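You operate a simulated robot arm through the tools that you are given. There is no shell and no other tool.

The job below is to be done with a simulated robot arm. You get a single attempt, and the scene is never put back.

## Task
Put things in order on the fitting bench. At the end: the brown abrasive pad stands on top of the silver blind flange; the silver tee bracket stands on top of the silver cap template; the teal breather stands where the grey strainer stood; the yellow thin grip shim stands where the teal breather stood; the grey strainer stands on top of the blue tape; whatever was shut is shut again. Leave all else as you found it, and nothing knocked over.

The check looks at the end state, three seconds after you hand in, the way a careful person would. Anything else that was tipped, shoved, dropped, spilled or broken makes it a failure. Lids that push on must go on centred and level and be pressed home; caps that screw on are set level and turned clockwise until they are tight.

## Robot
A 6-joint arm with a two-finger parallel gripper, fixed in place. Base frame: the origin is at the foot of the arm, x ahead of it, y to its left, z up; the work surface is at about z = 860. Units: mm, rad, N and s.
With the tool pointing down near the work surface it reaches from about 360 to 760 mm from the base axis. Its first joint turns from -1.152 to 1.152 rad. Payload 2.45 kg.
The tool frame sits at the grasp point between the pads (the TCP): z along the fingers, y along the line on which they close. The tips reach 24 mm beyond it. The gripper opens to 68 mm. The fingers are 17 mm wide and 10 mm thick; the gripper's body (40 by 70 mm) begins 41 mm behind the TCP.
Orientation is that of the tool frame in the base frame, as a unit quaternion [x, y, z, w]. With the fingers straight down and closing along the base's y, the tool's x points along the base's -x, its y along +y and its z along -z.

## Interface
- The arm moves only by the tool drive_tool. Its argument "series" is one flat list of numbers, 6 for each row, row after row: the shift along the tool's x, y, z in mm, then the turn, a rotation vector about the tool's x, y, z in rad. In form: [dx, dy, dz, wx, wy, wz, dx, dy, dz, wx, wy, wz, ...]. A call has 1 to 20 rows; each row is the pose to reach, as a shift and turn from the pose commanded when the call began, along the tool's axes at that moment. "hand" is the finger opening in mm, from 0 to 68, set as the call begins (left out, the last holds). Each row takes 0.2 s and may step no farther than 50 mm and 0.15 rad from the row before; otherwise, or with a gripper value out of range, the whole call is refused. Where a pose cannot be reached the arm comes as near as it can. A force on the tool above 40 N (or 10 N above the force at the start of the call, whichever is more), or a blocked arm, ends the call early, and 0.2 s more pass. Each finger travels about 108 mm/s and halts on what it meets, pressing with about 37 N; the grip force reading is that of the motor and also rises with nothing between the fingers. The clock runs only during rows and for 0.2 s after the last one: add rows that repeat a pose to give the fingers time. The reply holds the time, the measured pose of the TCP, the force on the tool along the base axes, the opening and the grip force, in the units named above and with some noise, with the torque about the TCP (base axes, N m) and any sound that the robot's microphone picked up.
- Cameras (640 x 400 px; columns grow to the right, rows downward): "scene" is fixed at [180.2, 427.4, 1461]; the picture's right is [-0.61, -0.79, 0.00], its down [-0.48, 0.37, -0.79] and it looks along [0.63, -0.48, -0.61] (base axes); focal length 317 px, centre (320, 200). "wrist" rides on the gripper at [84, 11, -75] in the tool frame; the picture's right is [-0.13, 0.99, 0.00], its down [-0.60, -0.08, -0.79] and it looks along [-0.79, -0.10, 0.61] (tool axes); focal length 251 px, centre (320, 200). There is no depth. A picture from a camera that has moved, and an enlarged one, comes with that camera's place and axes in the base frame and with its lens.
- get_image(camera): a new picture of that camera. It takes no simulated time.
- close_up(camera, box): a new picture of the part [left, top, right, bottom] of that camera's present view, enlarged. It takes no simulated time.
- hand_in(): hands the job in; it is judged then, once.

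Nothing tells you positions but the pictures and the camera data. Unless the task says otherwise, let go and move clear before handing in.

The tools are called after "Call:" by a JSON object that holds its "fn" and its "kwargs". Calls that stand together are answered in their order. drive_tool: Moves the arm, as the interface text tells. Its arguments: {"type":"object","properties":{"series":{"type":"array","items":{"type":"number"}},"hand":{"type":"number"}},"required":["series"]} The other tools are called the same way: get_image (camera) takes a picture; close_up (camera, box) takes an enlarged picture of a part of a camera's view; hand_in () hands the job in.

At the start:

```text
time: 0.0
position: [501.1, -33.4, 1201.8]
ee_rot: [0.0, 1.0, 0.0, 0.0]
force: [0.0, 0.0, -0.1]
moment: [-0.03, 0.02, 0.0]
gripper_width: 67.9
grasp_force: 0.1
```

scene: 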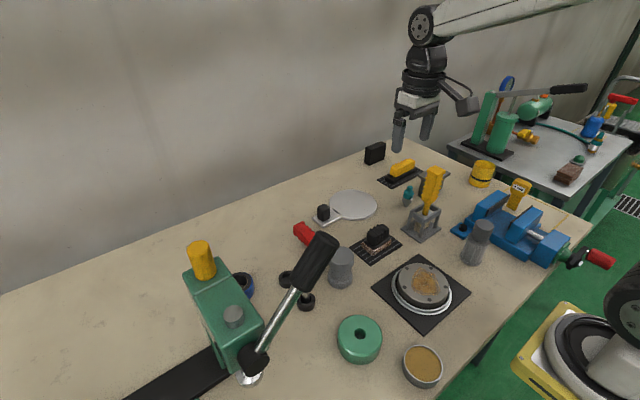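
wrist: 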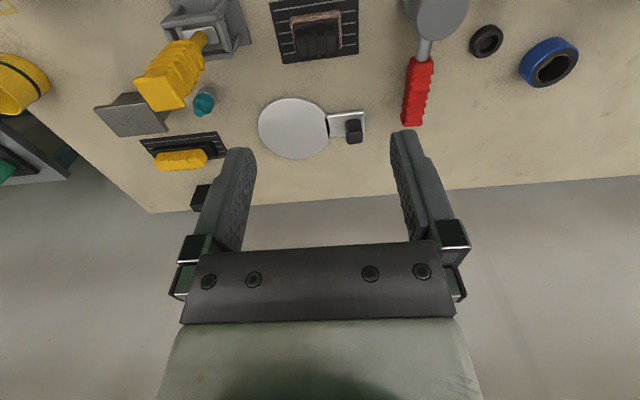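

I see a cluttered fitting bench from the side and need to identify each object first. I'll take enlarged pictures before moving anything.

Call:
{"fn": "close_up", "kwargs": {"camera": "scene", "box": [340, 120, 500, 220]}}

Call:
{"fn": "close_up", "kwargs": {"camera": "scene", "box": [280, 180, 440, 280]}}

Call:
{"fn": "close_up", "kwargs": {"camera": "scene", "box": [320, 240, 520, 400]}}

Call:
{"fn": "close_up", "kwargs": {"camera": "scene", "box": [160, 220, 340, 400]}}

Call:
{"fn": "close_up", "kwargs": {"camera": "wrist", "box": [80, 0, 320, 200]}}

Call:
{"fn": "close_up", "kwargs": {"camera": "wrist", "box": [240, 0, 600, 180]}}

```text
4.00 times, centred on (420, 170) of scene
camera zoom: at [180.2, 427.4, 1461.0], right [-0.61, -0.79, 0.0], down [-0.48, 0.37, -0.79], along [0.63, -0.48, -0.61], focal length 1269 px, centre (-80, 320)
```

zoom: 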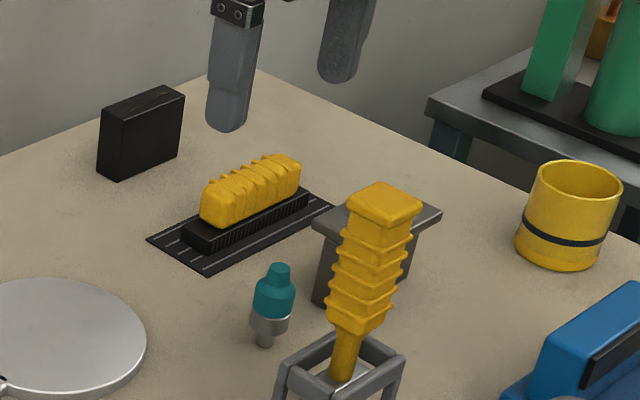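

```text
4.00 times, centred on (360, 230) of scene
camera zoom: at [180.2, 427.4, 1461.0], right [-0.61, -0.79, 0.0], down [-0.48, 0.37, -0.79], along [0.63, -0.48, -0.61], focal length 1269 px, centre (160, 80)
```

zoom: 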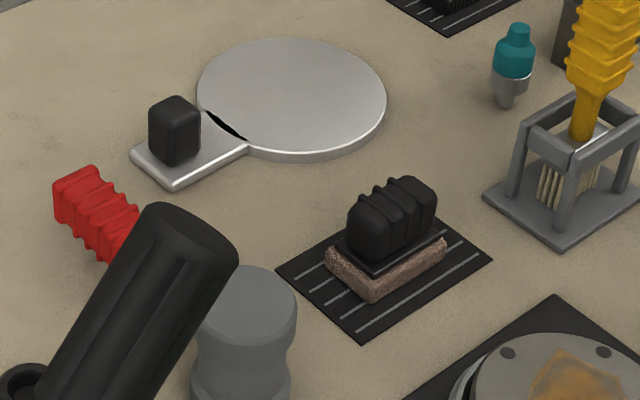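

```text
2.50 times, centred on (420, 320) of scene
camera zoom: at [180.2, 427.4, 1461.0], right [-0.61, -0.79, 0.0], down [-0.48, 0.37, -0.79], along [0.63, -0.48, -0.61], focal length 793 px, centre (70, -100)
```

zoom: 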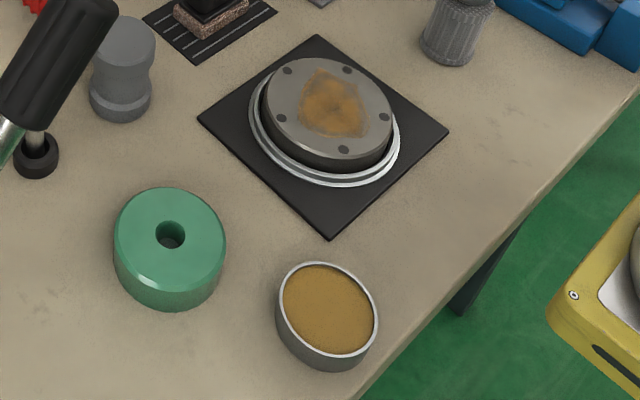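

```text
2.22 times, centred on (250, 310) of scene
camera zoom: at [180.2, 427.4, 1461.0], right [-0.61, -0.79, 0.0], down [-0.48, 0.37, -0.79], along [0.63, -0.48, -0.61], focal length 705 px, centre (476, -44)
```

zoom: 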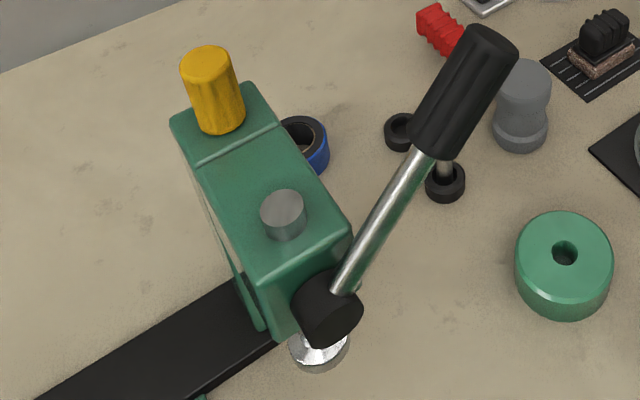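

```text
2.00 times, centred on (200, 100) of wrist
camera zoom: at [418.0, -22.2, 1278.5], right [0.13, 0.99, 0.0], down [0.6, -0.08, 0.79], along [0.79, -0.1, -0.61], focal length 503 px, centre (560, 400)
```

zoom: 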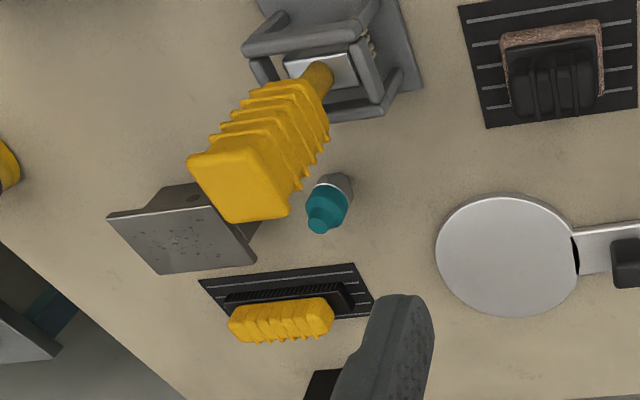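

```text
1.78 times, centred on (420, 90) of wrist
camera zoom: at [418.0, -22.2, 1278.5], right [0.13, 0.99, 0.0], down [0.6, -0.08, 0.79], along [0.79, -0.1, -0.61], focal length 447 px, centre (142, 396)
```

zoom: 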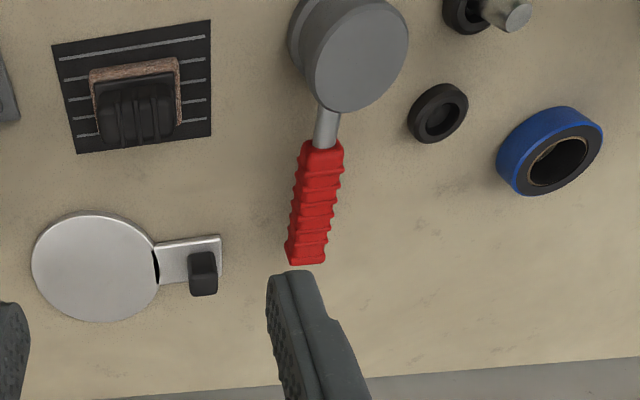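

The bench holds the brown pad on a striped mat, the flange on a black plate, the round cap template with a tab, the tee bracket, the teal breather, the yellow grip shim, the ribbed strainer by the vise and the blue tape behind the green press. I'll move the hand high over the right side to look more closely.

Call:
{"fn": "drive_tool", "kwargs": {"series": [25, -42, 0, 0, 0, 0, 50, -84, 0, 0, 0, 0, 75, -126, 0, 0, 0, 0, 100, -167, 0, 0, 0, 0]}}

Call:
{"fn": "get_image", "kwargs": {"camera": "wrist"}}

Call:
{"fn": "close_up", "kwargs": {"camera": "scene", "box": [420, 140, 620, 300]}}

```text
time: 1.0
position: [402.4, -201.1, 1201.4]
ee_rot: [0.0, 1.0, 0.0, 0.0]
force: [0.9, -0.3, 0.4]
moment: [0.01, 0.04, 0.02]
gripper_width: 67.9
grasp_force: 0.0
```

```text
taken
camera wrist: at [318.4, -189.8, 1276.4], right [0.13, 0.99, 0.0], down [0.6, -0.08, 0.79], along [0.79, -0.1, -0.61], focal length 251 px, centre (320, 200)
```

wrist: 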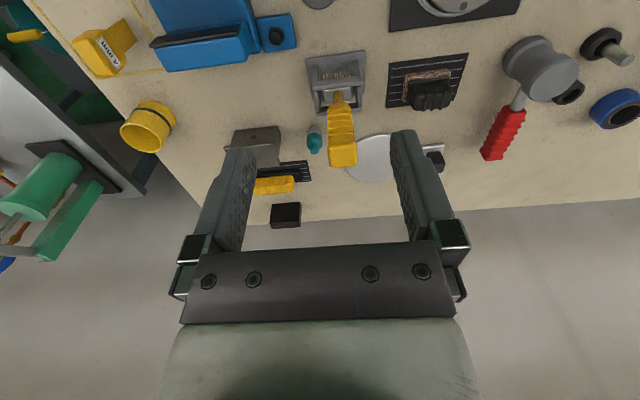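

```text
2.50 times, centred on (520, 220) of scene
camera zoom: at [180.2, 427.4, 1461.0], right [-0.61, -0.79, 0.0], down [-0.48, 0.37, -0.79], along [0.63, -0.48, -0.61], focal length 793 px, centre (-180, 150)
```

zoom: 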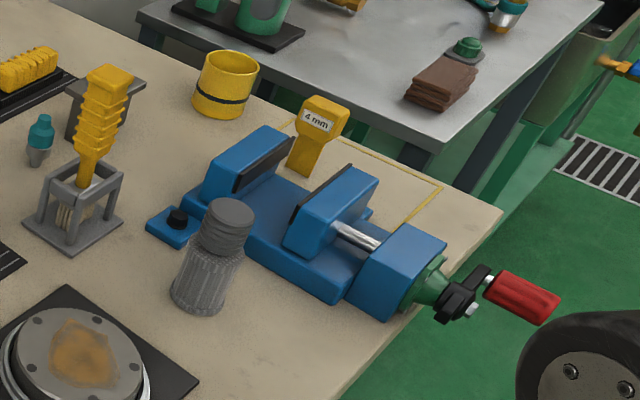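

There is also a yellow piece labelled "4 mm" standing behind the vise, so I need to tell which yellow item is the shim. I'll look closer at both.

Call:
{"fn": "close_up", "kwargs": {"camera": "wrist", "box": [40, 0, 200, 100]}}

Call:
{"fn": "close_up", "kwargs": {"camera": "wrist", "box": [200, 100, 360, 200]}}

Call:
{"fn": "close_up", "kwargs": {"camera": "scene", "box": [480, 160, 560, 210]}}

Call:
{"fn": "close_up", "kwargs": {"camera": "scene", "box": [360, 140, 440, 190]}}

Call:
{"fn": "close_up", "kwargs": {"camera": "wrist", "box": [480, 0, 640, 100]}}

```text
4.00 times, centred on (120, 50) of wrist
camera zoom: at [318.4, -189.8, 1276.4], right [0.13, 0.99, 0.0], down [0.6, -0.08, 0.79], along [0.79, -0.1, -0.61], focal length 1006 px, centre (1120, 800)
```

zoom: 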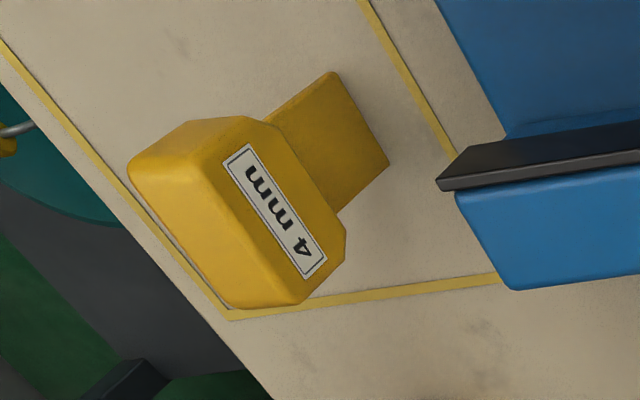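

```text
4.00 times, centred on (280, 150) of wrist
camera zoom: at [318.4, -189.8, 1276.4], right [0.13, 0.99, 0.0], down [0.6, -0.08, 0.79], along [0.79, -0.1, -0.61], focal length 1006 px, centre (480, 400)
```

zoom: 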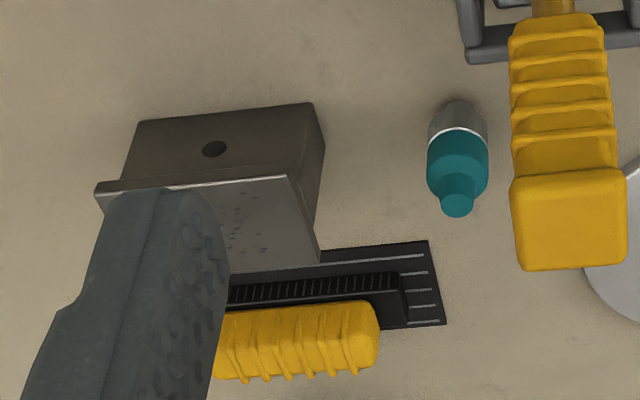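

```text
8.00 times, centred on (520, 185) of scene
camera zoom: at [180.2, 427.4, 1461.0], right [-0.61, -0.79, 0.0], down [-0.48, 0.37, -0.79], along [0.63, -0.48, -0.61], focal length 2538 px, centre (-1280, 320)
```

zoom: 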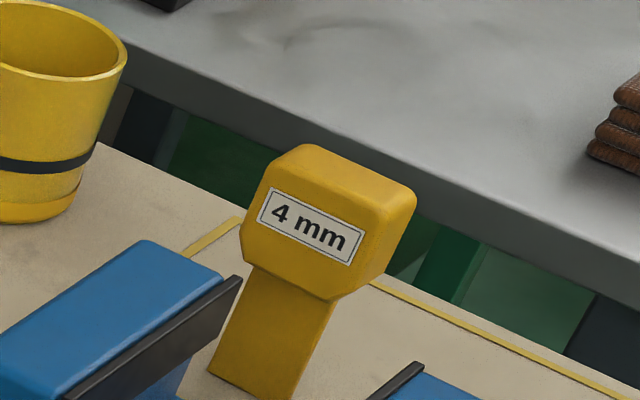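

```text
8.00 times, centred on (400, 165) of scene
camera zoom: at [180.2, 427.4, 1461.0], right [-0.61, -0.79, 0.0], down [-0.48, 0.37, -0.79], along [0.63, -0.48, -0.61], focal length 2538 px, centre (-320, 480)
```

zoom: 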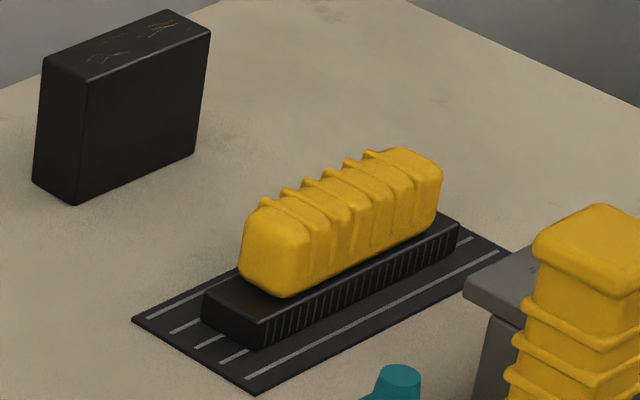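

```text
4.00 times, centred on (560, 50) of wrist
camera zoom: at [318.4, -189.8, 1276.4], right [0.13, 0.99, 0.0], down [0.6, -0.08, 0.79], along [0.79, -0.1, -0.61], focal length 1006 px, centre (-640, 800)
```

zoom: 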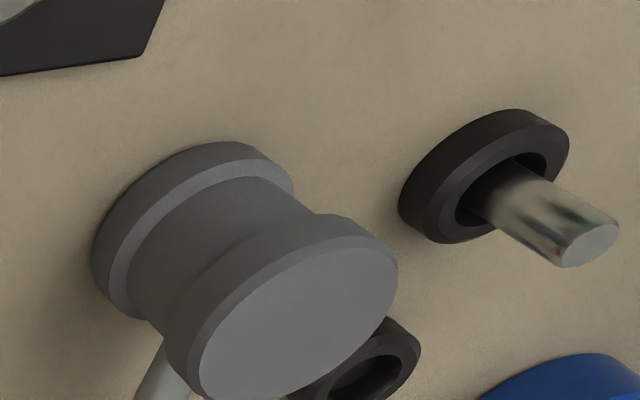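

The "4 mm" yellow piece with a blade and grip head is the shim, since shims are marked by thickness. The bar on the mat is a black ribbed tool with a yellow handle. I'll move the hand over the vise area to see the shim and the strainer.

Call:
{"fn": "drive_tool", "kwargs": {"series": [5, -40, 12, 0, 0, 0, 10, -80, 24, 0, 0, 0, 15, -120, 36, 0, 0, 0, 20, -160, 48, 0, 0, 0, 25, -200, 60, 0, 0, 0, 30, -240, 70, 0, 0, 0, 32, -279, 81, 0, 0, 0, 32, -279, 81, 0, 0, 0]}}

Call:
{"fn": "get_image", "kwargs": {"camera": "wrist"}}

Call:
{"fn": "get_image", "kwargs": {"camera": "scene"}}

```text
time: 2.8
position: [371.1, -478.1, 1123.6]
ee_rot: [0.0, 1.0, 0.0, 0.0]
force: [0.7, -0.2, 0.5]
moment: [0.03, -0.03, -0.02]
gripper_width: 67.8
grasp_force: 0.1
```

```text
taken
camera wrist: at [287.0, -466.7, 1198.1], right [0.13, 0.99, 0.0], down [0.6, -0.08, 0.79], along [0.79, -0.1, -0.61], focal length 251 px, centre (320, 200)
```

wrist: 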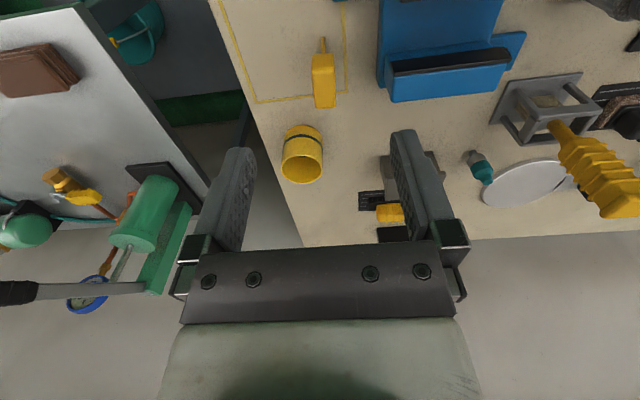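

```text
taken
```

scene: 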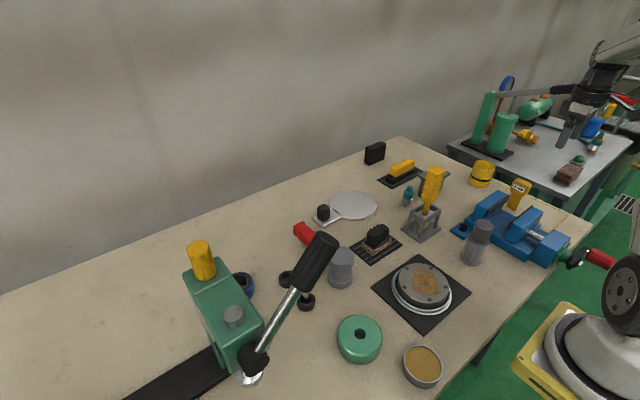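

Call:
{"fn": "close_up", "kwargs": {"camera": "wrist", "box": [240, 0, 400, 100]}}

Call:
{"fn": "close_up", "kwargs": {"camera": "wrist", "box": [360, 50, 640, 225]}}

Call:
{"fn": "close_up", "kwargs": {"camera": "scene", "box": [380, 130, 540, 230]}}

```text
4.00 times, centred on (320, 50) of wrist
camera zoom: at [287.0, -466.7, 1198.1], right [0.13, 0.99, 0.0], down [0.6, -0.08, 0.79], along [0.79, -0.1, -0.61], focal length 1006 px, centre (320, 800)
```

zoom: 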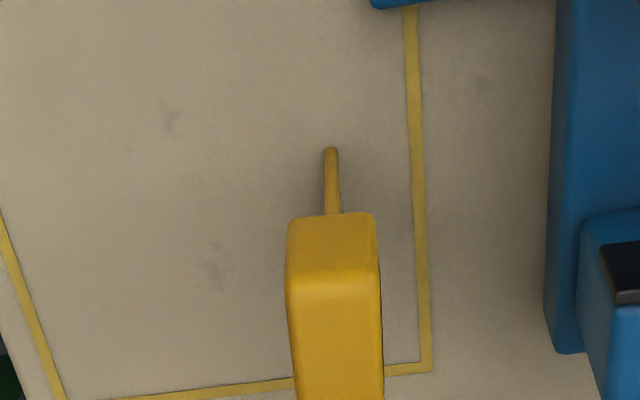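

```text
2.29 times, centred on (500, 138) of wrist
camera zoom: at [287.0, -466.7, 1198.1], right [0.13, 0.99, 0.0], down [0.6, -0.08, 0.79], along [0.79, -0.1, -0.61], focal length 575 px, centre (-91, 343)
```

zoom: 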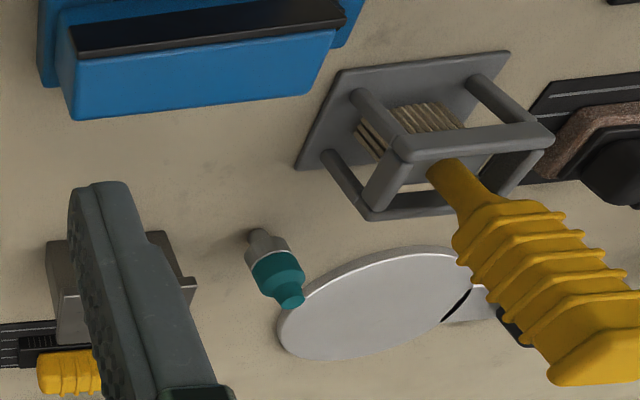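

```text
4.00 times, centred on (460, 180) of scene
camera zoom: at [180.2, 427.4, 1461.0], right [-0.61, -0.79, 0.0], down [-0.48, 0.37, -0.79], along [0.63, -0.48, -0.61], focal length 1269 px, centre (-240, 280)
```

zoom: 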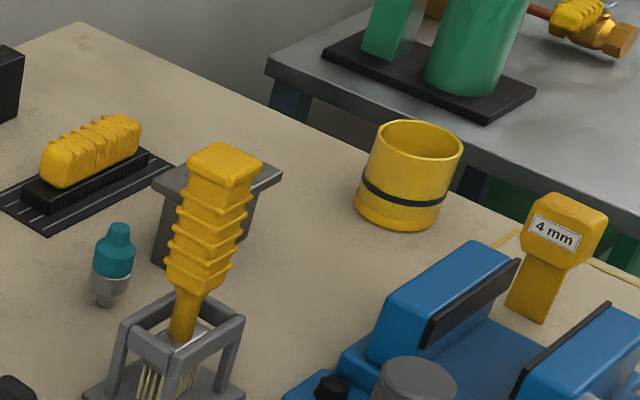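

The shim is clearly the thin 4 mm blade with a grip head, standing at about (421, -480), with its head about 23 mm thick along y. Next I'll look at the strainer, flange and pad from nearer the base.

Call:
{"fn": "drive_tool", "kwargs": {"series": [3, 42, 2, 0, 0, 0, 6, 84, 4, 0, 0, 0, 9, 126, 6, 0, 0, 0, 12, 168, 8, 0, 0, 0, 15, 210, 10, 0, 0, 0, 18, 250, 12, 0, 0, 0, 21, 288, 13, 0, 0, 0, 21, 288, 13, 0, 0, 0]}}

Call:
{"fn": "get_image", "kwargs": {"camera": "wrist"}}

Call:
{"fn": "close_up", "kwargs": {"camera": "wrist", "box": [200, 0, 360, 100]}}

Call:
{"fn": "close_up", "kwargs": {"camera": "wrist", "box": [360, 0, 600, 150]}}

```text
time: 4.6
position: [349.3, -192.5, 1108.8]
ee_rot: [0.001, 1.0, -0.001, 0.0]
force: [-0.4, -0.8, 0.1]
moment: [0.0, -0.03, 0.05]
gripper_width: 68.1
grasp_force: 0.1
```

```text
taken
camera wrist: at [265.6, -181.3, 1183.3], right [0.13, 0.99, 0.0], down [0.6, -0.08, 0.79], along [0.79, -0.1, -0.61], focal length 251 px, centre (320, 200)
```

wrist: 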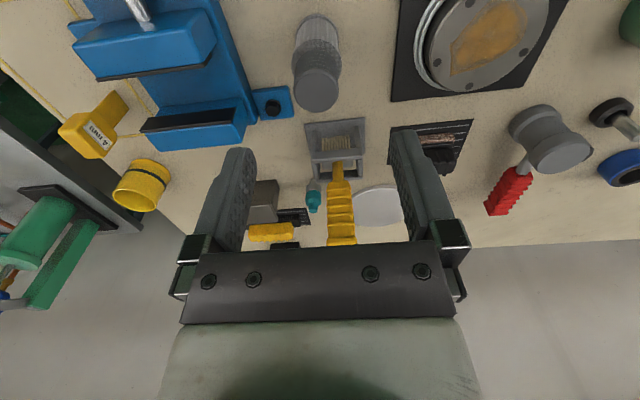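

```text
4.00 times, centred on (280, 50) of wrist
camera zoom: at [265.6, -181.3, 1183.3], right [0.13, 0.99, 0.0], down [0.6, -0.08, 0.79], along [0.79, -0.1, -0.61], focal length 1006 px, centre (480, 800)
```

zoom: 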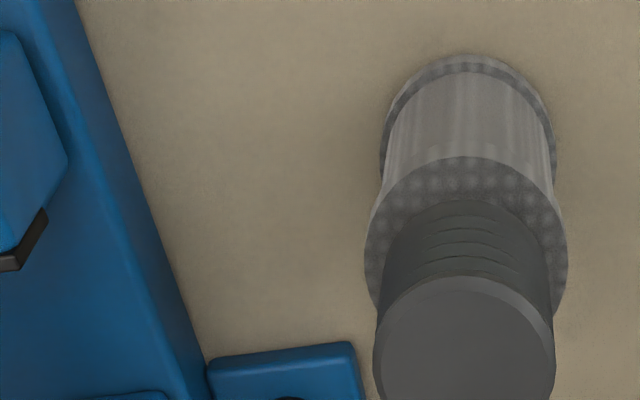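

```text
2.67 times, centred on (480, 75) of wrist
camera zoom: at [265.6, -181.3, 1183.3], right [0.13, 0.99, 0.0], down [0.6, -0.08, 0.79], along [0.79, -0.1, -0.61], focal length 670 px, centre (-107, 533)
```

zoom: 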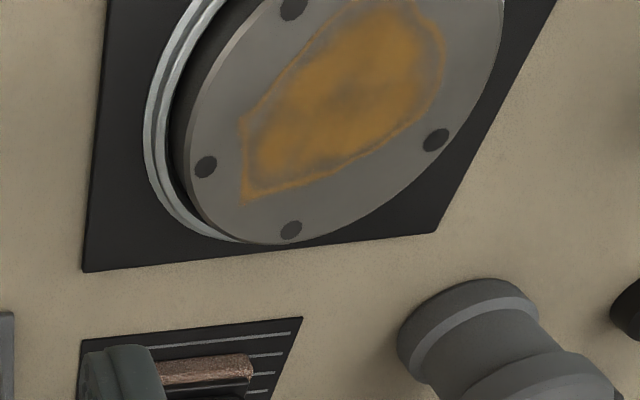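

The strainer stands at about (380, -198), roughly 110 mm tall with a ~39 mm top cap. Next I'll look at the flange and the brown pad.

Call:
{"fn": "drive_tool", "kwargs": {"series": [-3, 40, 0, 0, 0, 0, -6, 80, 0, 0, 0, 0, -9, 120, 0, 0, 0, 0, -10, 155, 0, 0, 0, 0, -10, 155, 0, 0, 0, 0]}}

Call:
{"fn": "get_image", "kwargs": {"camera": "wrist"}}

Call:
{"fn": "close_up", "kwargs": {"camera": "wrist", "box": [200, 0, 440, 150]}}

Call:
{"fn": "close_up", "kwargs": {"camera": "wrist", "box": [380, 0, 640, 162]}}

Call:
{"fn": "close_up", "kwargs": {"camera": "scene", "box": [340, 220, 500, 320]}}

```text
time: 5.8
position: [357.7, -35.0, 1108.5]
ee_rot: [0.001, 1.0, 0.0, -0.001]
force: [-0.5, 0.7, 0.4]
moment: [0.0, -0.01, 0.01]
gripper_width: 67.9
grasp_force: 0.0
```

```text
taken
camera wrist: at [274.4, -23.9, 1184.0], right [0.13, 0.99, 0.0], down [0.6, -0.08, 0.79], along [0.79, -0.1, -0.61], focal length 251 px, centre (320, 200)
```

wrist: 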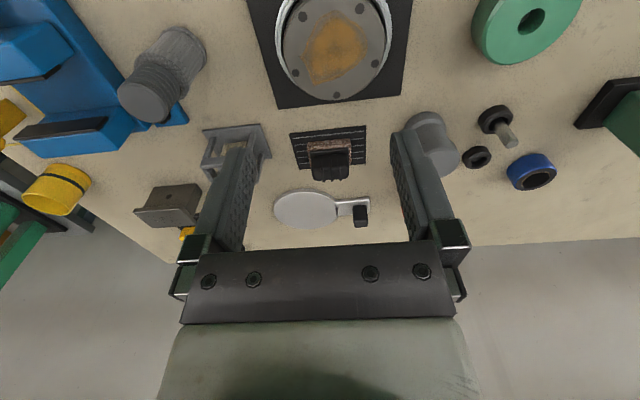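

```text
2.67 times, centred on (320, 75) of wrist
camera zoom: at [274.4, -23.9, 1184.0], right [0.13, 0.99, 0.0], down [0.6, -0.08, 0.79], along [0.79, -0.1, -0.61], focal length 670 px, centre (320, 533)
```

zoom: 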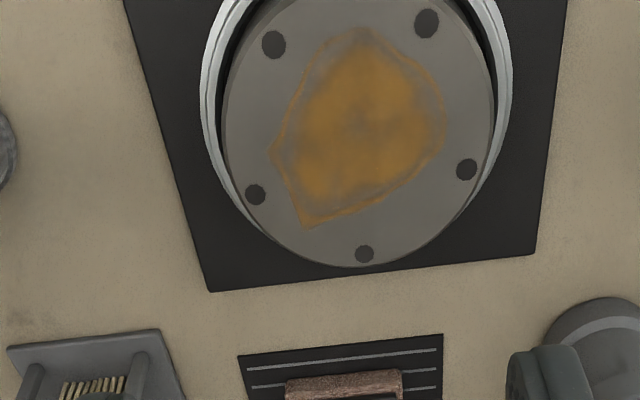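

```text
2.46 times, centred on (510, 81) of wrist
camera zoom: at [274.4, -23.9, 1184.0], right [0.13, 0.99, 0.0], down [0.6, -0.08, 0.79], along [0.79, -0.1, -0.61], focal length 619 px, centre (-148, 493)
```

zoom: 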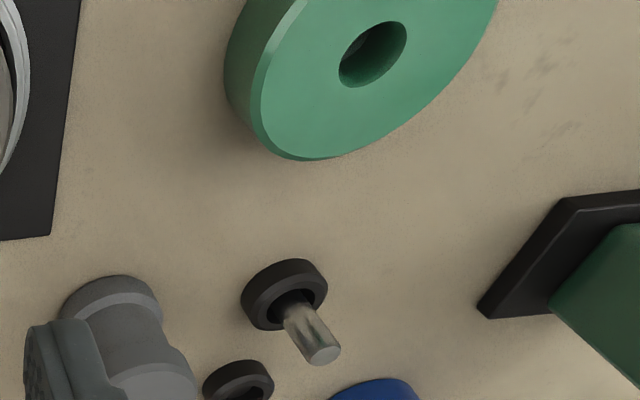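

```text
4.00 times, centred on (420, 270) of scene
camera zoom: at [180.2, 427.4, 1461.0], right [-0.61, -0.79, 0.0], down [-0.48, 0.37, -0.79], along [0.63, -0.48, -0.61], focal length 1269 px, centre (-80, -80)
```

zoom: 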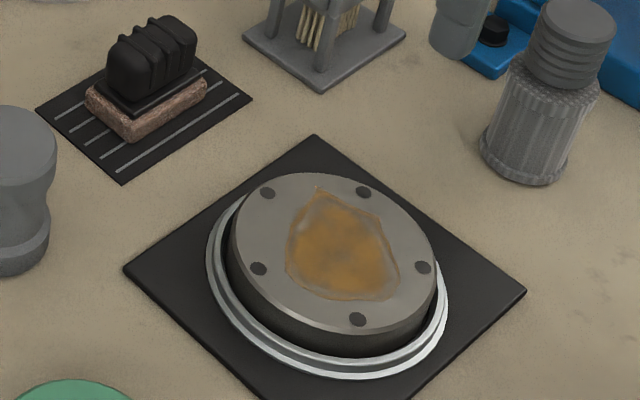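

The flange sits at about (390, -25) on its black plate, with a wide top of roughly 105 mm. Now I'll look at the pad, template, breather and tee bracket from closer.

Call:
{"fn": "drive_tool", "kwargs": {"series": [-30, -20, 0, 0, 0, 0, -60, -40, 0, 0, 0, 0, -90, -60, 0, 0, 0, 0, -120, -80, 0, 0, 0, 0, -120, -80, 0, 0, 0, 0]}}

Call:
{"fn": "get_image", "kwargs": {"camera": "wrist"}}

Call:
{"fn": "close_up", "kwargs": {"camera": "wrist", "box": [320, 0, 480, 100]}}

Call:
{"fn": "close_up", "kwargs": {"camera": "wrist", "box": [160, 0, 320, 100]}}

Call:
{"fn": "close_up", "kwargs": {"camera": "wrist", "box": [240, 60, 440, 185]}}

Call:
{"fn": "close_up", "kwargs": {"camera": "wrist", "box": [120, 60, 280, 160]}}

```text
time: 7.0
position: [479.0, -115.3, 1109.5]
ee_rot: [0.0, 1.0, 0.001, 0.0]
force: [0.0, -0.8, -0.7]
moment: [0.02, 0.0, 0.03]
gripper_width: 68.1
grasp_force: 0.0
```

```text
taken
camera wrist: at [395.7, -104.6, 1184.7], right [0.13, 0.99, 0.0], down [0.6, -0.08, 0.79], along [0.79, -0.1, -0.61], focal length 251 px, centre (320, 200)
```

wrist: 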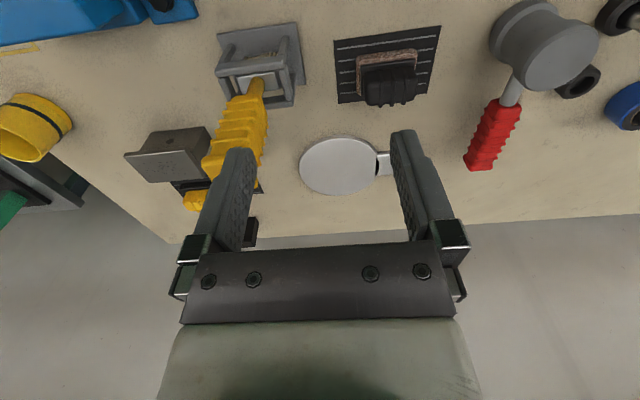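

```text
4.00 times, centred on (400, 50) of wrist
camera zoom: at [395.7, -104.6, 1184.7], right [0.13, 0.99, 0.0], down [0.6, -0.08, 0.79], along [0.79, -0.1, -0.61], focal length 1006 px, centre (0, 800)
```

zoom: 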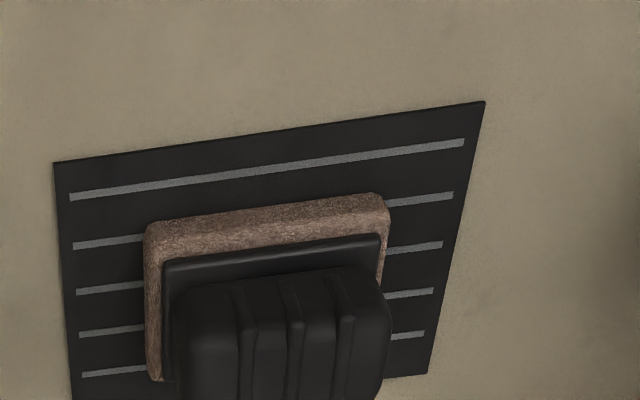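

```text
4.00 times, centred on (240, 50) of wrist
camera zoom: at [395.7, -104.6, 1184.7], right [0.13, 0.99, 0.0], down [0.6, -0.08, 0.79], along [0.79, -0.1, -0.61], focal length 1006 px, centre (640, 800)
```

zoom: 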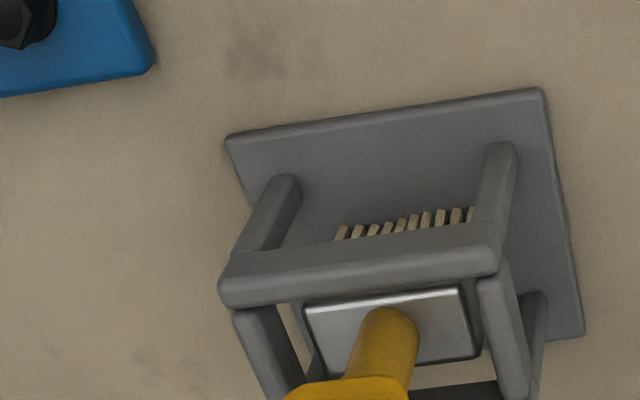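

```text
3.20 times, centred on (340, 122) of wrist
camera zoom: at [395.7, -104.6, 1184.7], right [0.13, 0.99, 0.0], down [0.6, -0.08, 0.79], along [0.79, -0.1, -0.61], focal length 805 px, centre (256, 448)
```

zoom: 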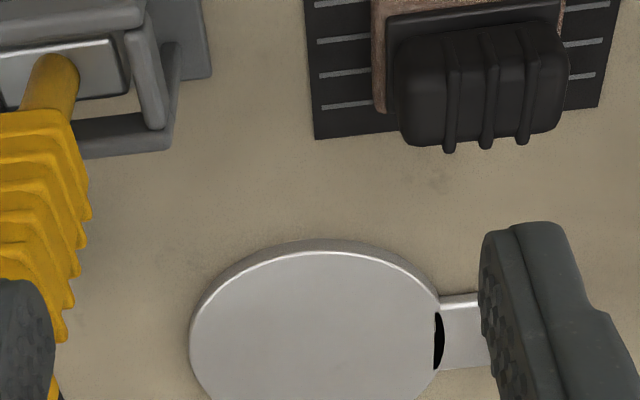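

```text
4.00 times, centred on (200, 110) of wrist
camera zoom: at [395.7, -104.6, 1184.7], right [0.13, 0.99, 0.0], down [0.6, -0.08, 0.79], along [0.79, -0.1, -0.61], focal length 1006 px, centre (800, 560)
```

zoom: 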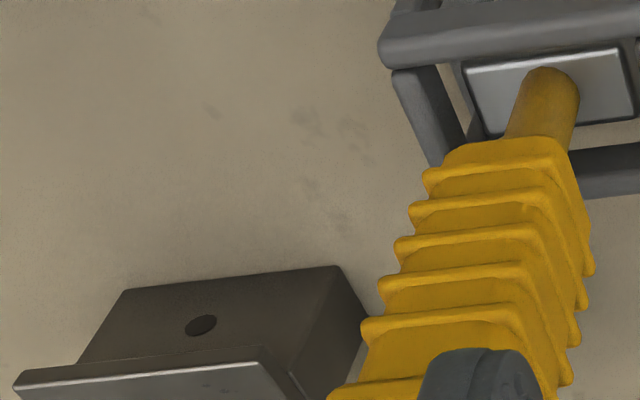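

The mat, pad and template measure consistently (pad centred near (556, -44), disc centred near (718, -113)). Now I'll look at the tee bracket and breather from close above.

Call:
{"fn": "drive_tool", "kwargs": {"series": [-10, -42, 0, 0, 0, 0, -20, -84, 0, 0, 0, 0, -30, -126, 0, 0, 0, 0, -40, -168, 0, 0, 0, 0, -50, -205, 0, 0, 0, 0, -50, -205, 0, 0, 0, 0]}}

Call:
{"fn": "get_image", "kwargs": {"camera": "wrist"}}

Call:
{"fn": "close_up", "kwargs": {"camera": "wrist", "box": [240, 40, 400, 140]}}

Call:
{"fn": "close_up", "kwargs": {"camera": "wrist", "box": [340, 20, 500, 120]}}

Call:
{"fn": "close_up", "kwargs": {"camera": "scene", "box": [390, 150, 470, 200]}}

```text
time: 8.4
position: [530.1, -321.1, 1111.1]
ee_rot: [0.0, 1.0, 0.001, 0.001]
force: [0.3, 0.8, 0.1]
moment: [0.03, 0.01, -0.01]
gripper_width: 68.0
grasp_force: 0.0
```

```text
taken
camera wrist: at [446.2, -310.1, 1185.8], right [0.13, 0.99, 0.0], down [0.6, -0.08, 0.79], along [0.79, -0.1, -0.61], focal length 251 px, centre (320, 200)
```

wrist: 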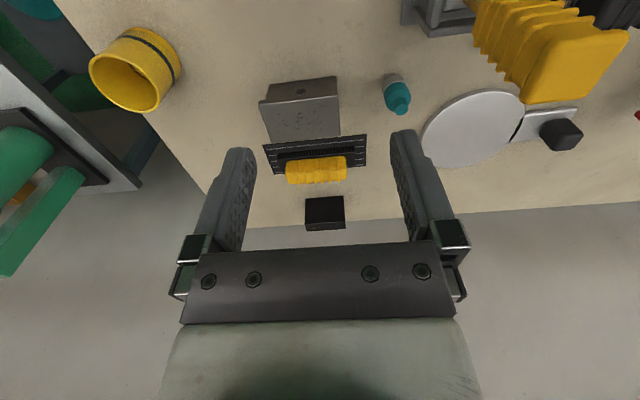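

```text
4.00 times, centred on (320, 90) of wrist
camera zoom: at [446.2, -310.1, 1185.8], right [0.13, 0.99, 0.0], down [0.6, -0.08, 0.79], along [0.79, -0.1, -0.61], focal length 1006 px, centre (320, 640)
```

zoom: 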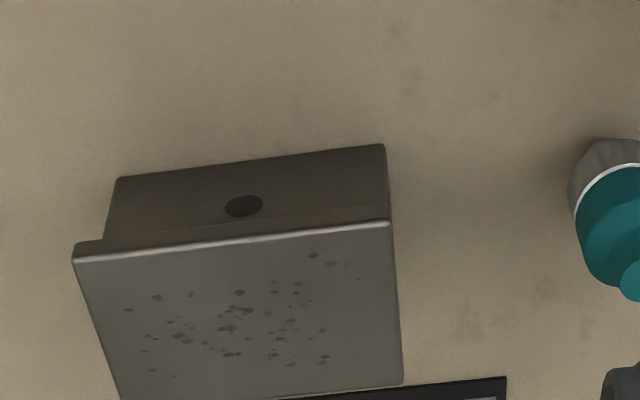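

```text
4.00 times, centred on (420, 70) of wrist
camera zoom: at [446.2, -310.1, 1185.8], right [0.13, 0.99, 0.0], down [0.6, -0.08, 0.79], along [0.79, -0.1, -0.61], focal length 1006 px, centre (-80, 720)
```

zoom: 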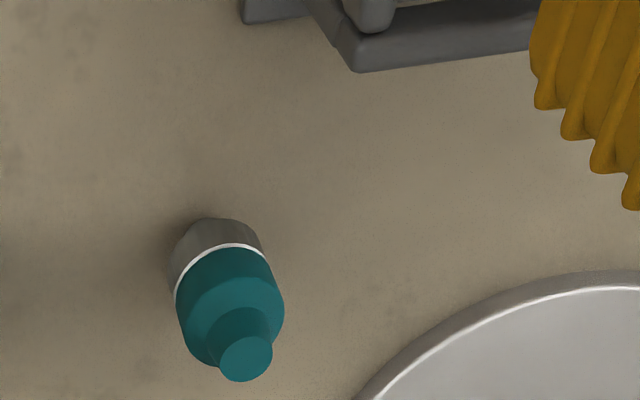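

```text
8.00 times, centred on (430, 175) of scene
camera zoom: at [180.2, 427.4, 1461.0], right [-0.61, -0.79, 0.0], down [-0.48, 0.37, -0.79], along [0.63, -0.48, -0.61], focal length 2538 px, centre (-560, 400)
```

zoom: 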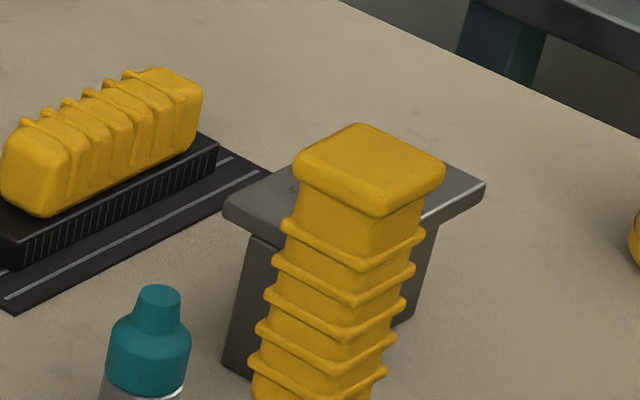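

The tee bracket is a plate of about 55 × 90 mm on a 30 mm web, centred near (623, -355), and the breather is at (621, -239). Next I'll look at the tape area, staying high and away from the press lever.

Call:
{"fn": "drive_tool", "kwargs": {"series": [4, 45, -15, 0, 0, 0, 8, 90, -30, 0, 0, 0, 12, 135, -45, 0, 0, 0, 16, 180, -60, 0, 0, 0, 20, 225, -75, 0, 0, 0, 24, 270, -85, 0, 0, 0, 28, 315, -90, 0, 0, 0, 32, 360, -90, 0, 0, 0, 36, 400, -90, 0, 0, 0, 40, 440, -90, 0, 0, 0, 40, 440, -90, 0, 0, 0]}}

Call:
{"fn": "get_image", "kwargs": {"camera": "wrist"}}

Call:
{"fn": "get_image", "kwargs": {"camera": "scene"}}

Call:
{"fn": "close_up", "kwargs": {"camera": "wrist", "box": [400, 0, 640, 150]}}

```text
time: 10.8
position: [488.5, 117.7, 1198.2]
ee_rot: [0.001, 1.0, 0.0, 0.0]
force: [0.7, -0.7, 0.3]
moment: [0.01, -0.01, 0.03]
gripper_width: 67.9
grasp_force: 0.1
```

```text
taken
camera wrist: at [405.2, 129.0, 1273.6], right [0.13, 0.99, 0.0], down [0.6, -0.08, 0.79], along [0.79, -0.1, -0.61], focal length 251 px, centre (320, 200)
```

wrist: 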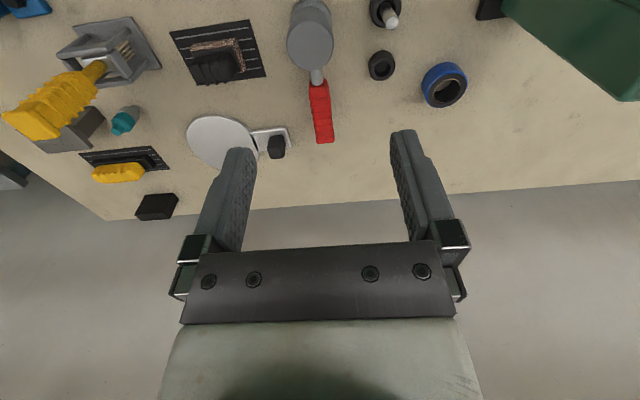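

```text
taken
```

scene: 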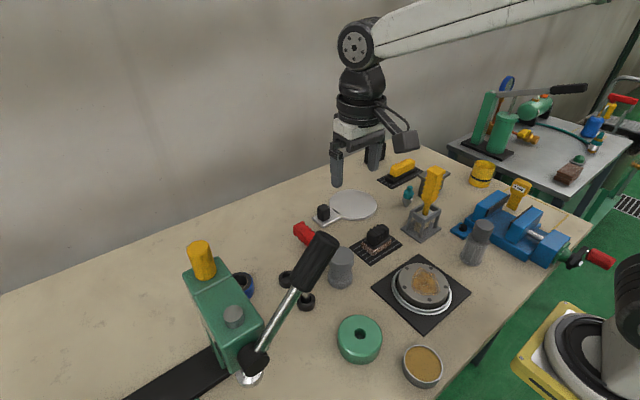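

```text
2.67 times, centred on (520, 75) of wrist
camera zoom: at [405.2, 129.0, 1273.6], right [0.13, 0.99, 0.0], down [0.6, -0.08, 0.79], along [0.79, -0.1, -0.61], focal length 670 px, centre (-213, 533)
```

zoom: 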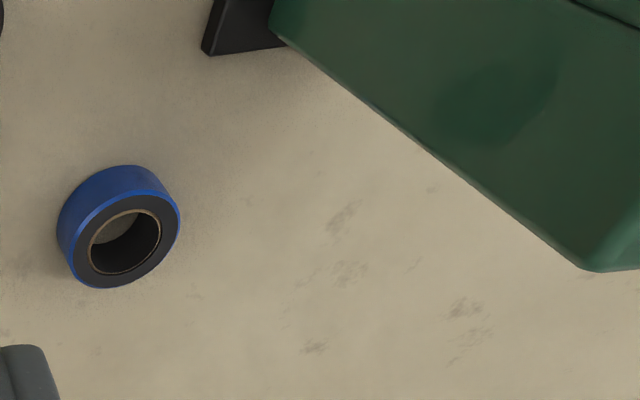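

The press is tall (up to z ≈ 1090) with its lever up toward me, and the tape lies at about (647, 306). I'll go nearer for a closer look at the tape, keeping clear of the press.

Call:
{"fn": "drive_tool", "kwargs": {"series": [-25, 23, 17, 0, 0, 0, -50, 46, 34, 0, 0, 0, -75, 69, 51, 0, 0, 0, -102, 92, 68, 0, 0, 0, -102, 92, 68, 0, 0, 0]}}

Call:
{"fn": "get_image", "kwargs": {"camera": "wrist"}}

Call:
{"fn": "close_up", "kwargs": {"camera": "wrist", "box": [360, 20, 520, 120]}}

Call:
{"fn": "get_image", "kwargs": {"camera": "scene"}}

```text
time: 12.0
position: [590.6, 210.8, 1130.6]
ee_rot: [0.001, 1.0, 0.001, -0.001]
force: [-0.4, 0.5, 0.3]
moment: [0.0, 0.01, 0.02]
gripper_width: 67.8
grasp_force: 0.0
```

```text
taken
camera wrist: at [507.3, 222.0, 1206.1], right [0.13, 0.99, 0.0], down [0.6, -0.08, 0.79], along [0.79, -0.1, -0.61], focal length 251 px, centre (320, 200)
```

wrist: 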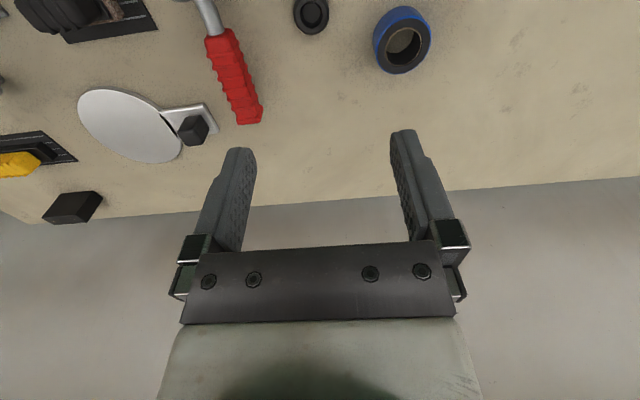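

```text
4.00 times, centred on (440, 70) of wrist
camera zoom: at [507.3, 222.0, 1206.1], right [0.13, 0.99, 0.0], down [0.6, -0.08, 0.79], along [0.79, -0.1, -0.61], focal length 1006 px, centre (-160, 720)
```

zoom: 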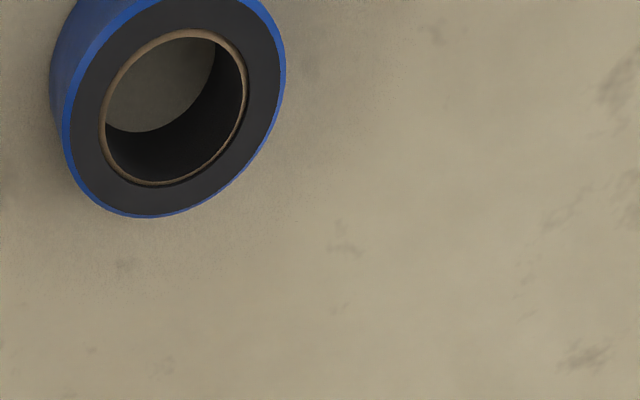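

```text
taken
```

scene: 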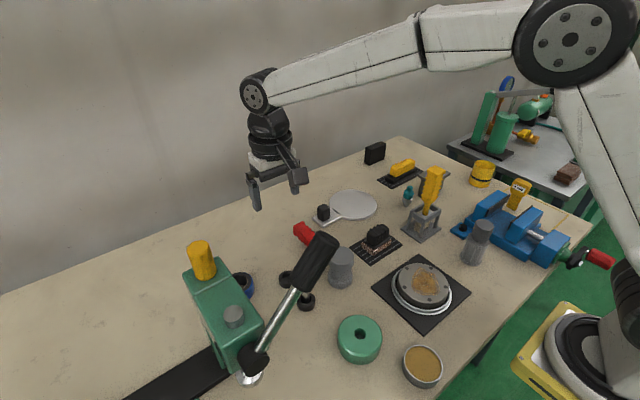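

Call:
{"fn": "close_up", "kwargs": {"camera": "wrist", "box": [340, 0, 468, 80]}}

Call:
{"fn": "close_up", "kwargs": {"camera": "scene", "box": [180, 230, 340, 330]}}

Call:
{"fn": "close_up", "kwargs": {"camera": "scene", "box": [220, 120, 348, 200]}}

```text
5.00 times, centred on (404, 40) of wrist
camera zoom: at [507.3, 222.0, 1206.1], right [0.13, 0.99, 0.0], down [0.6, -0.08, 0.79], along [0.79, -0.1, -0.61], focal length 1257 px, centre (-100, 1000)
```

zoom: 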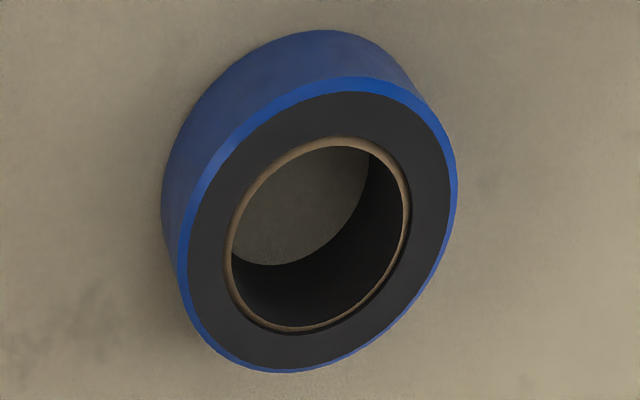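

```text
4.00 times, centred on (260, 280) of scene
camera zoom: at [180.2, 427.4, 1461.0], right [-0.61, -0.79, 0.0], down [-0.48, 0.37, -0.79], along [0.63, -0.48, -0.61], focal length 1269 px, centre (560, -120)
```

zoom: 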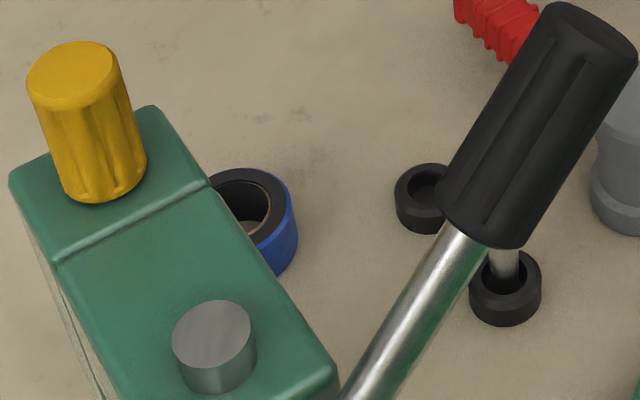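

```text
5.00 times, centred on (284, 160) of scene
camera zoom: at [180.2, 427.4, 1461.0], right [-0.61, -0.79, 0.0], down [-0.48, 0.37, -0.79], along [0.63, -0.48, -0.61], focal length 1586 px, centre (500, 400)
```

zoom: 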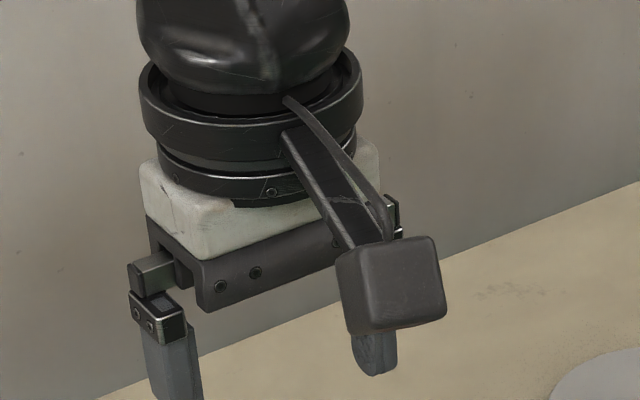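

The tape top is at about z = 892, centred near (641, 301), with a 40 mm hole and 61 mm outside, so the 49 mm strainer base will bridge it. I'll start with the strainer and hover above it.

Call:
{"fn": "drive_tool", "kwargs": {"series": [17.5, -34, 4, 0, 0, 0, 35, -68, 8, 0, 0, 0, 52.6, -102, 12, 0, 0, 0, 70, -136, 17, 0, 0, 0, 88, -170, 21, 0, 0, 0, 105, -205, 25, 0, 0, 0, 123, -239, 29, 0, 0, 0, 140, -273, 34, 0, 0, 0, 158, -307, 38, 0, 0, 0, 175, -341, 42, 0, 0, 0, 193, -375, 46, 0, 0, 0, 210.6, -409.3, 50.6, 0, 0, 0, 210.6, -409.3, 50.6, 0, 0, 0]}}

Call:
{"fn": "get_image", "kwargs": {"camera": "wrist"}}

Call:
{"fn": "close_up", "kwargs": {"camera": "wrist", "box": [240, 0, 400, 100]}}

Call:
{"fn": "close_up", "kwargs": {"camera": "scene", "box": [440, 190, 540, 290]}}

```text
time: 14.8
position: [380.9, -200.1, 1081.9]
ee_rot: [-0.001, 1.0, 0.0, -0.001]
force: [0.9, -0.5, 0.1]
moment: [0.05, 0.0, -0.02]
gripper_width: 68.1
grasp_force: 0.1
```

```text
taken
camera wrist: at [296.0, -187.6, 1156.4], right [0.13, 0.99, 0.0], down [0.6, -0.08, 0.79], along [0.79, -0.1, -0.61], focal length 251 px, centre (320, 200)
```

wrist: 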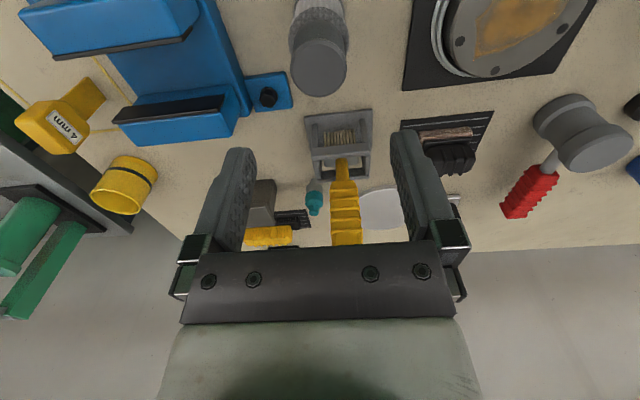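

```text
4.00 times, centred on (320, 50) of wrist
camera zoom: at [296.0, -187.6, 1156.4], right [0.13, 0.99, 0.0], down [0.6, -0.08, 0.79], along [0.79, -0.1, -0.61], focal length 1006 px, centre (320, 800)
```

zoom: 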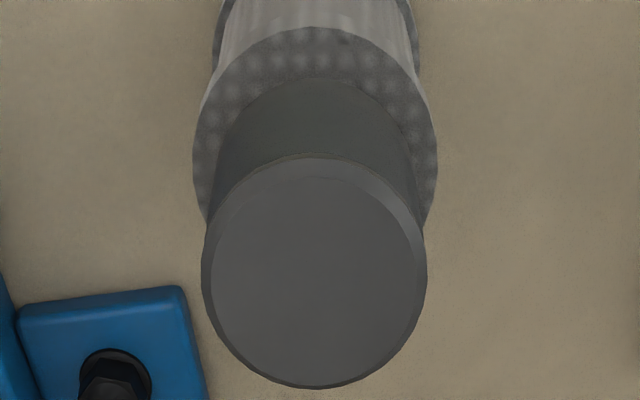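

```text
4.00 times, centred on (490, 240) of scene
camera zoom: at [180.2, 427.4, 1461.0], right [-0.61, -0.79, 0.0], down [-0.48, 0.37, -0.79], along [0.63, -0.48, -0.61], focal length 1269 px, centre (-360, 40)
```

zoom: 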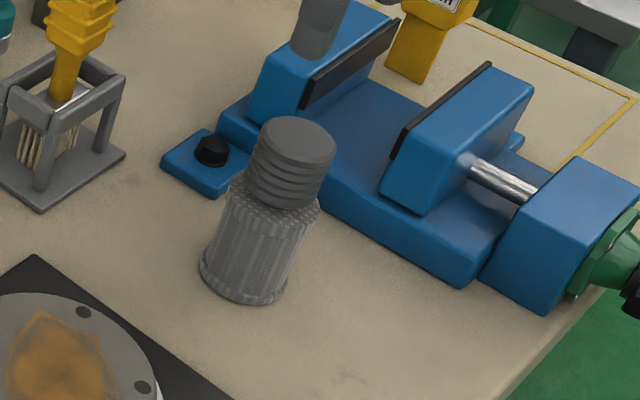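

The hand is centred over the strainer at about (381, -200). I'll go straight down around its top section and close.

Call:
{"fn": "drive_tool", "kwargs": {"series": [0, 0, 30, 0, 0, 0, 0, 0, 60, 0, 0, 0, -0.5, 0.5, 90, 0, 0, 0, -0.5, 0.5, 110, 0, 0, 0, -0.5, 0.5, 122, 0, 0, 0, -0.5, 0.5, 131, 0, 0, 0, -0.5, 0.5, 131, 0, 0, 0], "hand": 68}}

Call:
{"fn": "get_image", "kwargs": {"camera": "wrist"}}

Call:
{"fn": "close_up", "kwargs": {"camera": "scene", "box": [420, 140, 580, 290]}}

```text
time: 16.4
position: [381.9, -198.8, 950.4]
ee_rot: [0.001, 1.0, 0.0, 0.0]
force: [-0.5, -0.2, 0.4]
moment: [0.03, -0.01, 0.01]
gripper_width: 68.0
grasp_force: 0.0
```

```text
taken
camera wrist: at [297.3, -187.4, 1025.1], right [0.13, 0.99, 0.0], down [0.6, -0.08, 0.79], along [0.79, -0.1, -0.61], focal length 251 px, centre (320, 200)
```

wrist: 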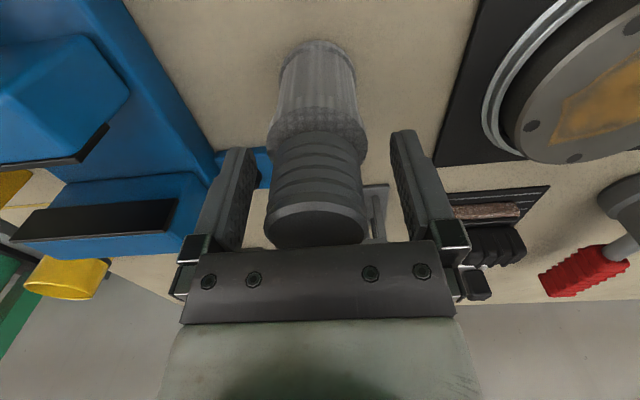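

```text
2.67 times, centred on (500, 215) of scene
camera zoom: at [180.2, 427.4, 1461.0], right [-0.61, -0.79, 0.0], down [-0.48, 0.37, -0.79], along [0.63, -0.48, -0.61], focal length 846 px, centre (-160, 160)
```

zoom: 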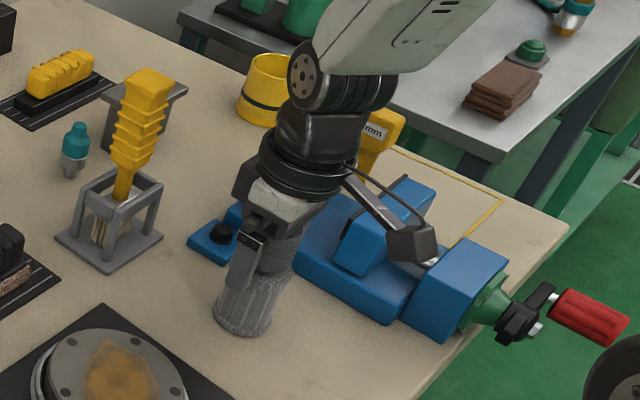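

The strainer's top sits between the fingers. Closing on it now.

Call:
{"fn": "drive_tool", "kwargs": {"series": [0, 0, 0, 0, 0, 0, 0, 0, 0, 0, 0, 0, 0, 0, 0, 0, 0, 0, 0, 0, 0, 0, 0, 0], "hand": 20}}

```text
time: 17.4
position: [380.6, -198.2, 949.9]
ee_rot: [0.0, 1.0, 0.0, 0.0]
force: [1.5, -0.6, 0.1]
moment: [0.02, -0.1, -0.03]
gripper_width: 46.8
grasp_force: 36.9
```

Gripped at 46.8 mm. I'll lift slowly and check that the whole strainer comes up.

Call:
{"fn": "drive_tool", "kwargs": {"series": [0, 0, -3, 0, 0, 0, 0, 0, -8, 0, 0, 0, 0, 0, -15, 0, 0, 0, 0, 0, -25, 0, 0, 0, 0, 0, -40, 0, 0, 0, 0, 0, -40, 0, 0, 0]}}

Call:
{"fn": "get_image", "kwargs": {"camera": "wrist"}}

Call:
{"fn": "close_up", "kwargs": {"camera": "scene", "box": [420, 140, 580, 290]}}

```text
time: 18.8
position: [380.1, -198.8, 989.6]
ee_rot: [0.001, 1.0, 0.0, 0.0]
force: [-0.2, -0.1, -3.0]
moment: [0.05, 0.01, 0.03]
gripper_width: 47.0
grasp_force: 37.2
```

```text
taken
camera wrist: at [295.8, -187.0, 1065.3], right [0.13, 0.99, 0.0], down [0.6, -0.08, 0.79], along [0.79, -0.1, -0.61], focal length 251 px, centre (320, 200)
```

wrist: 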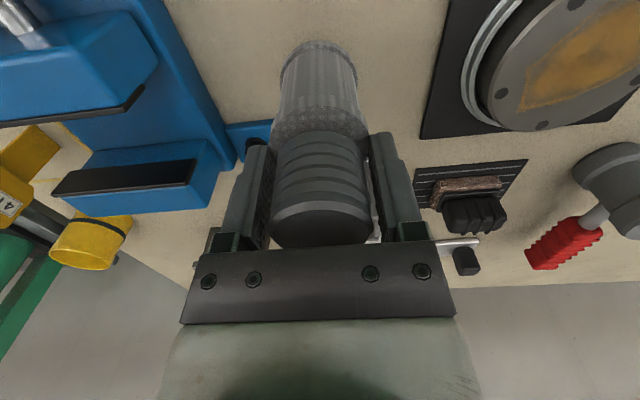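

```text
2.67 times, centred on (500, 215) of scene
camera zoom: at [180.3, 427.4, 1461.0], right [-0.61, -0.79, 0.0], down [-0.48, 0.37, -0.79], along [0.63, -0.48, -0.61], focal length 846 px, centre (-160, 160)
```

zoom: 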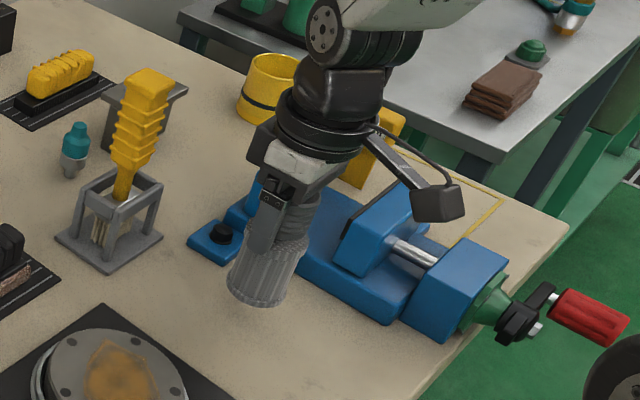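

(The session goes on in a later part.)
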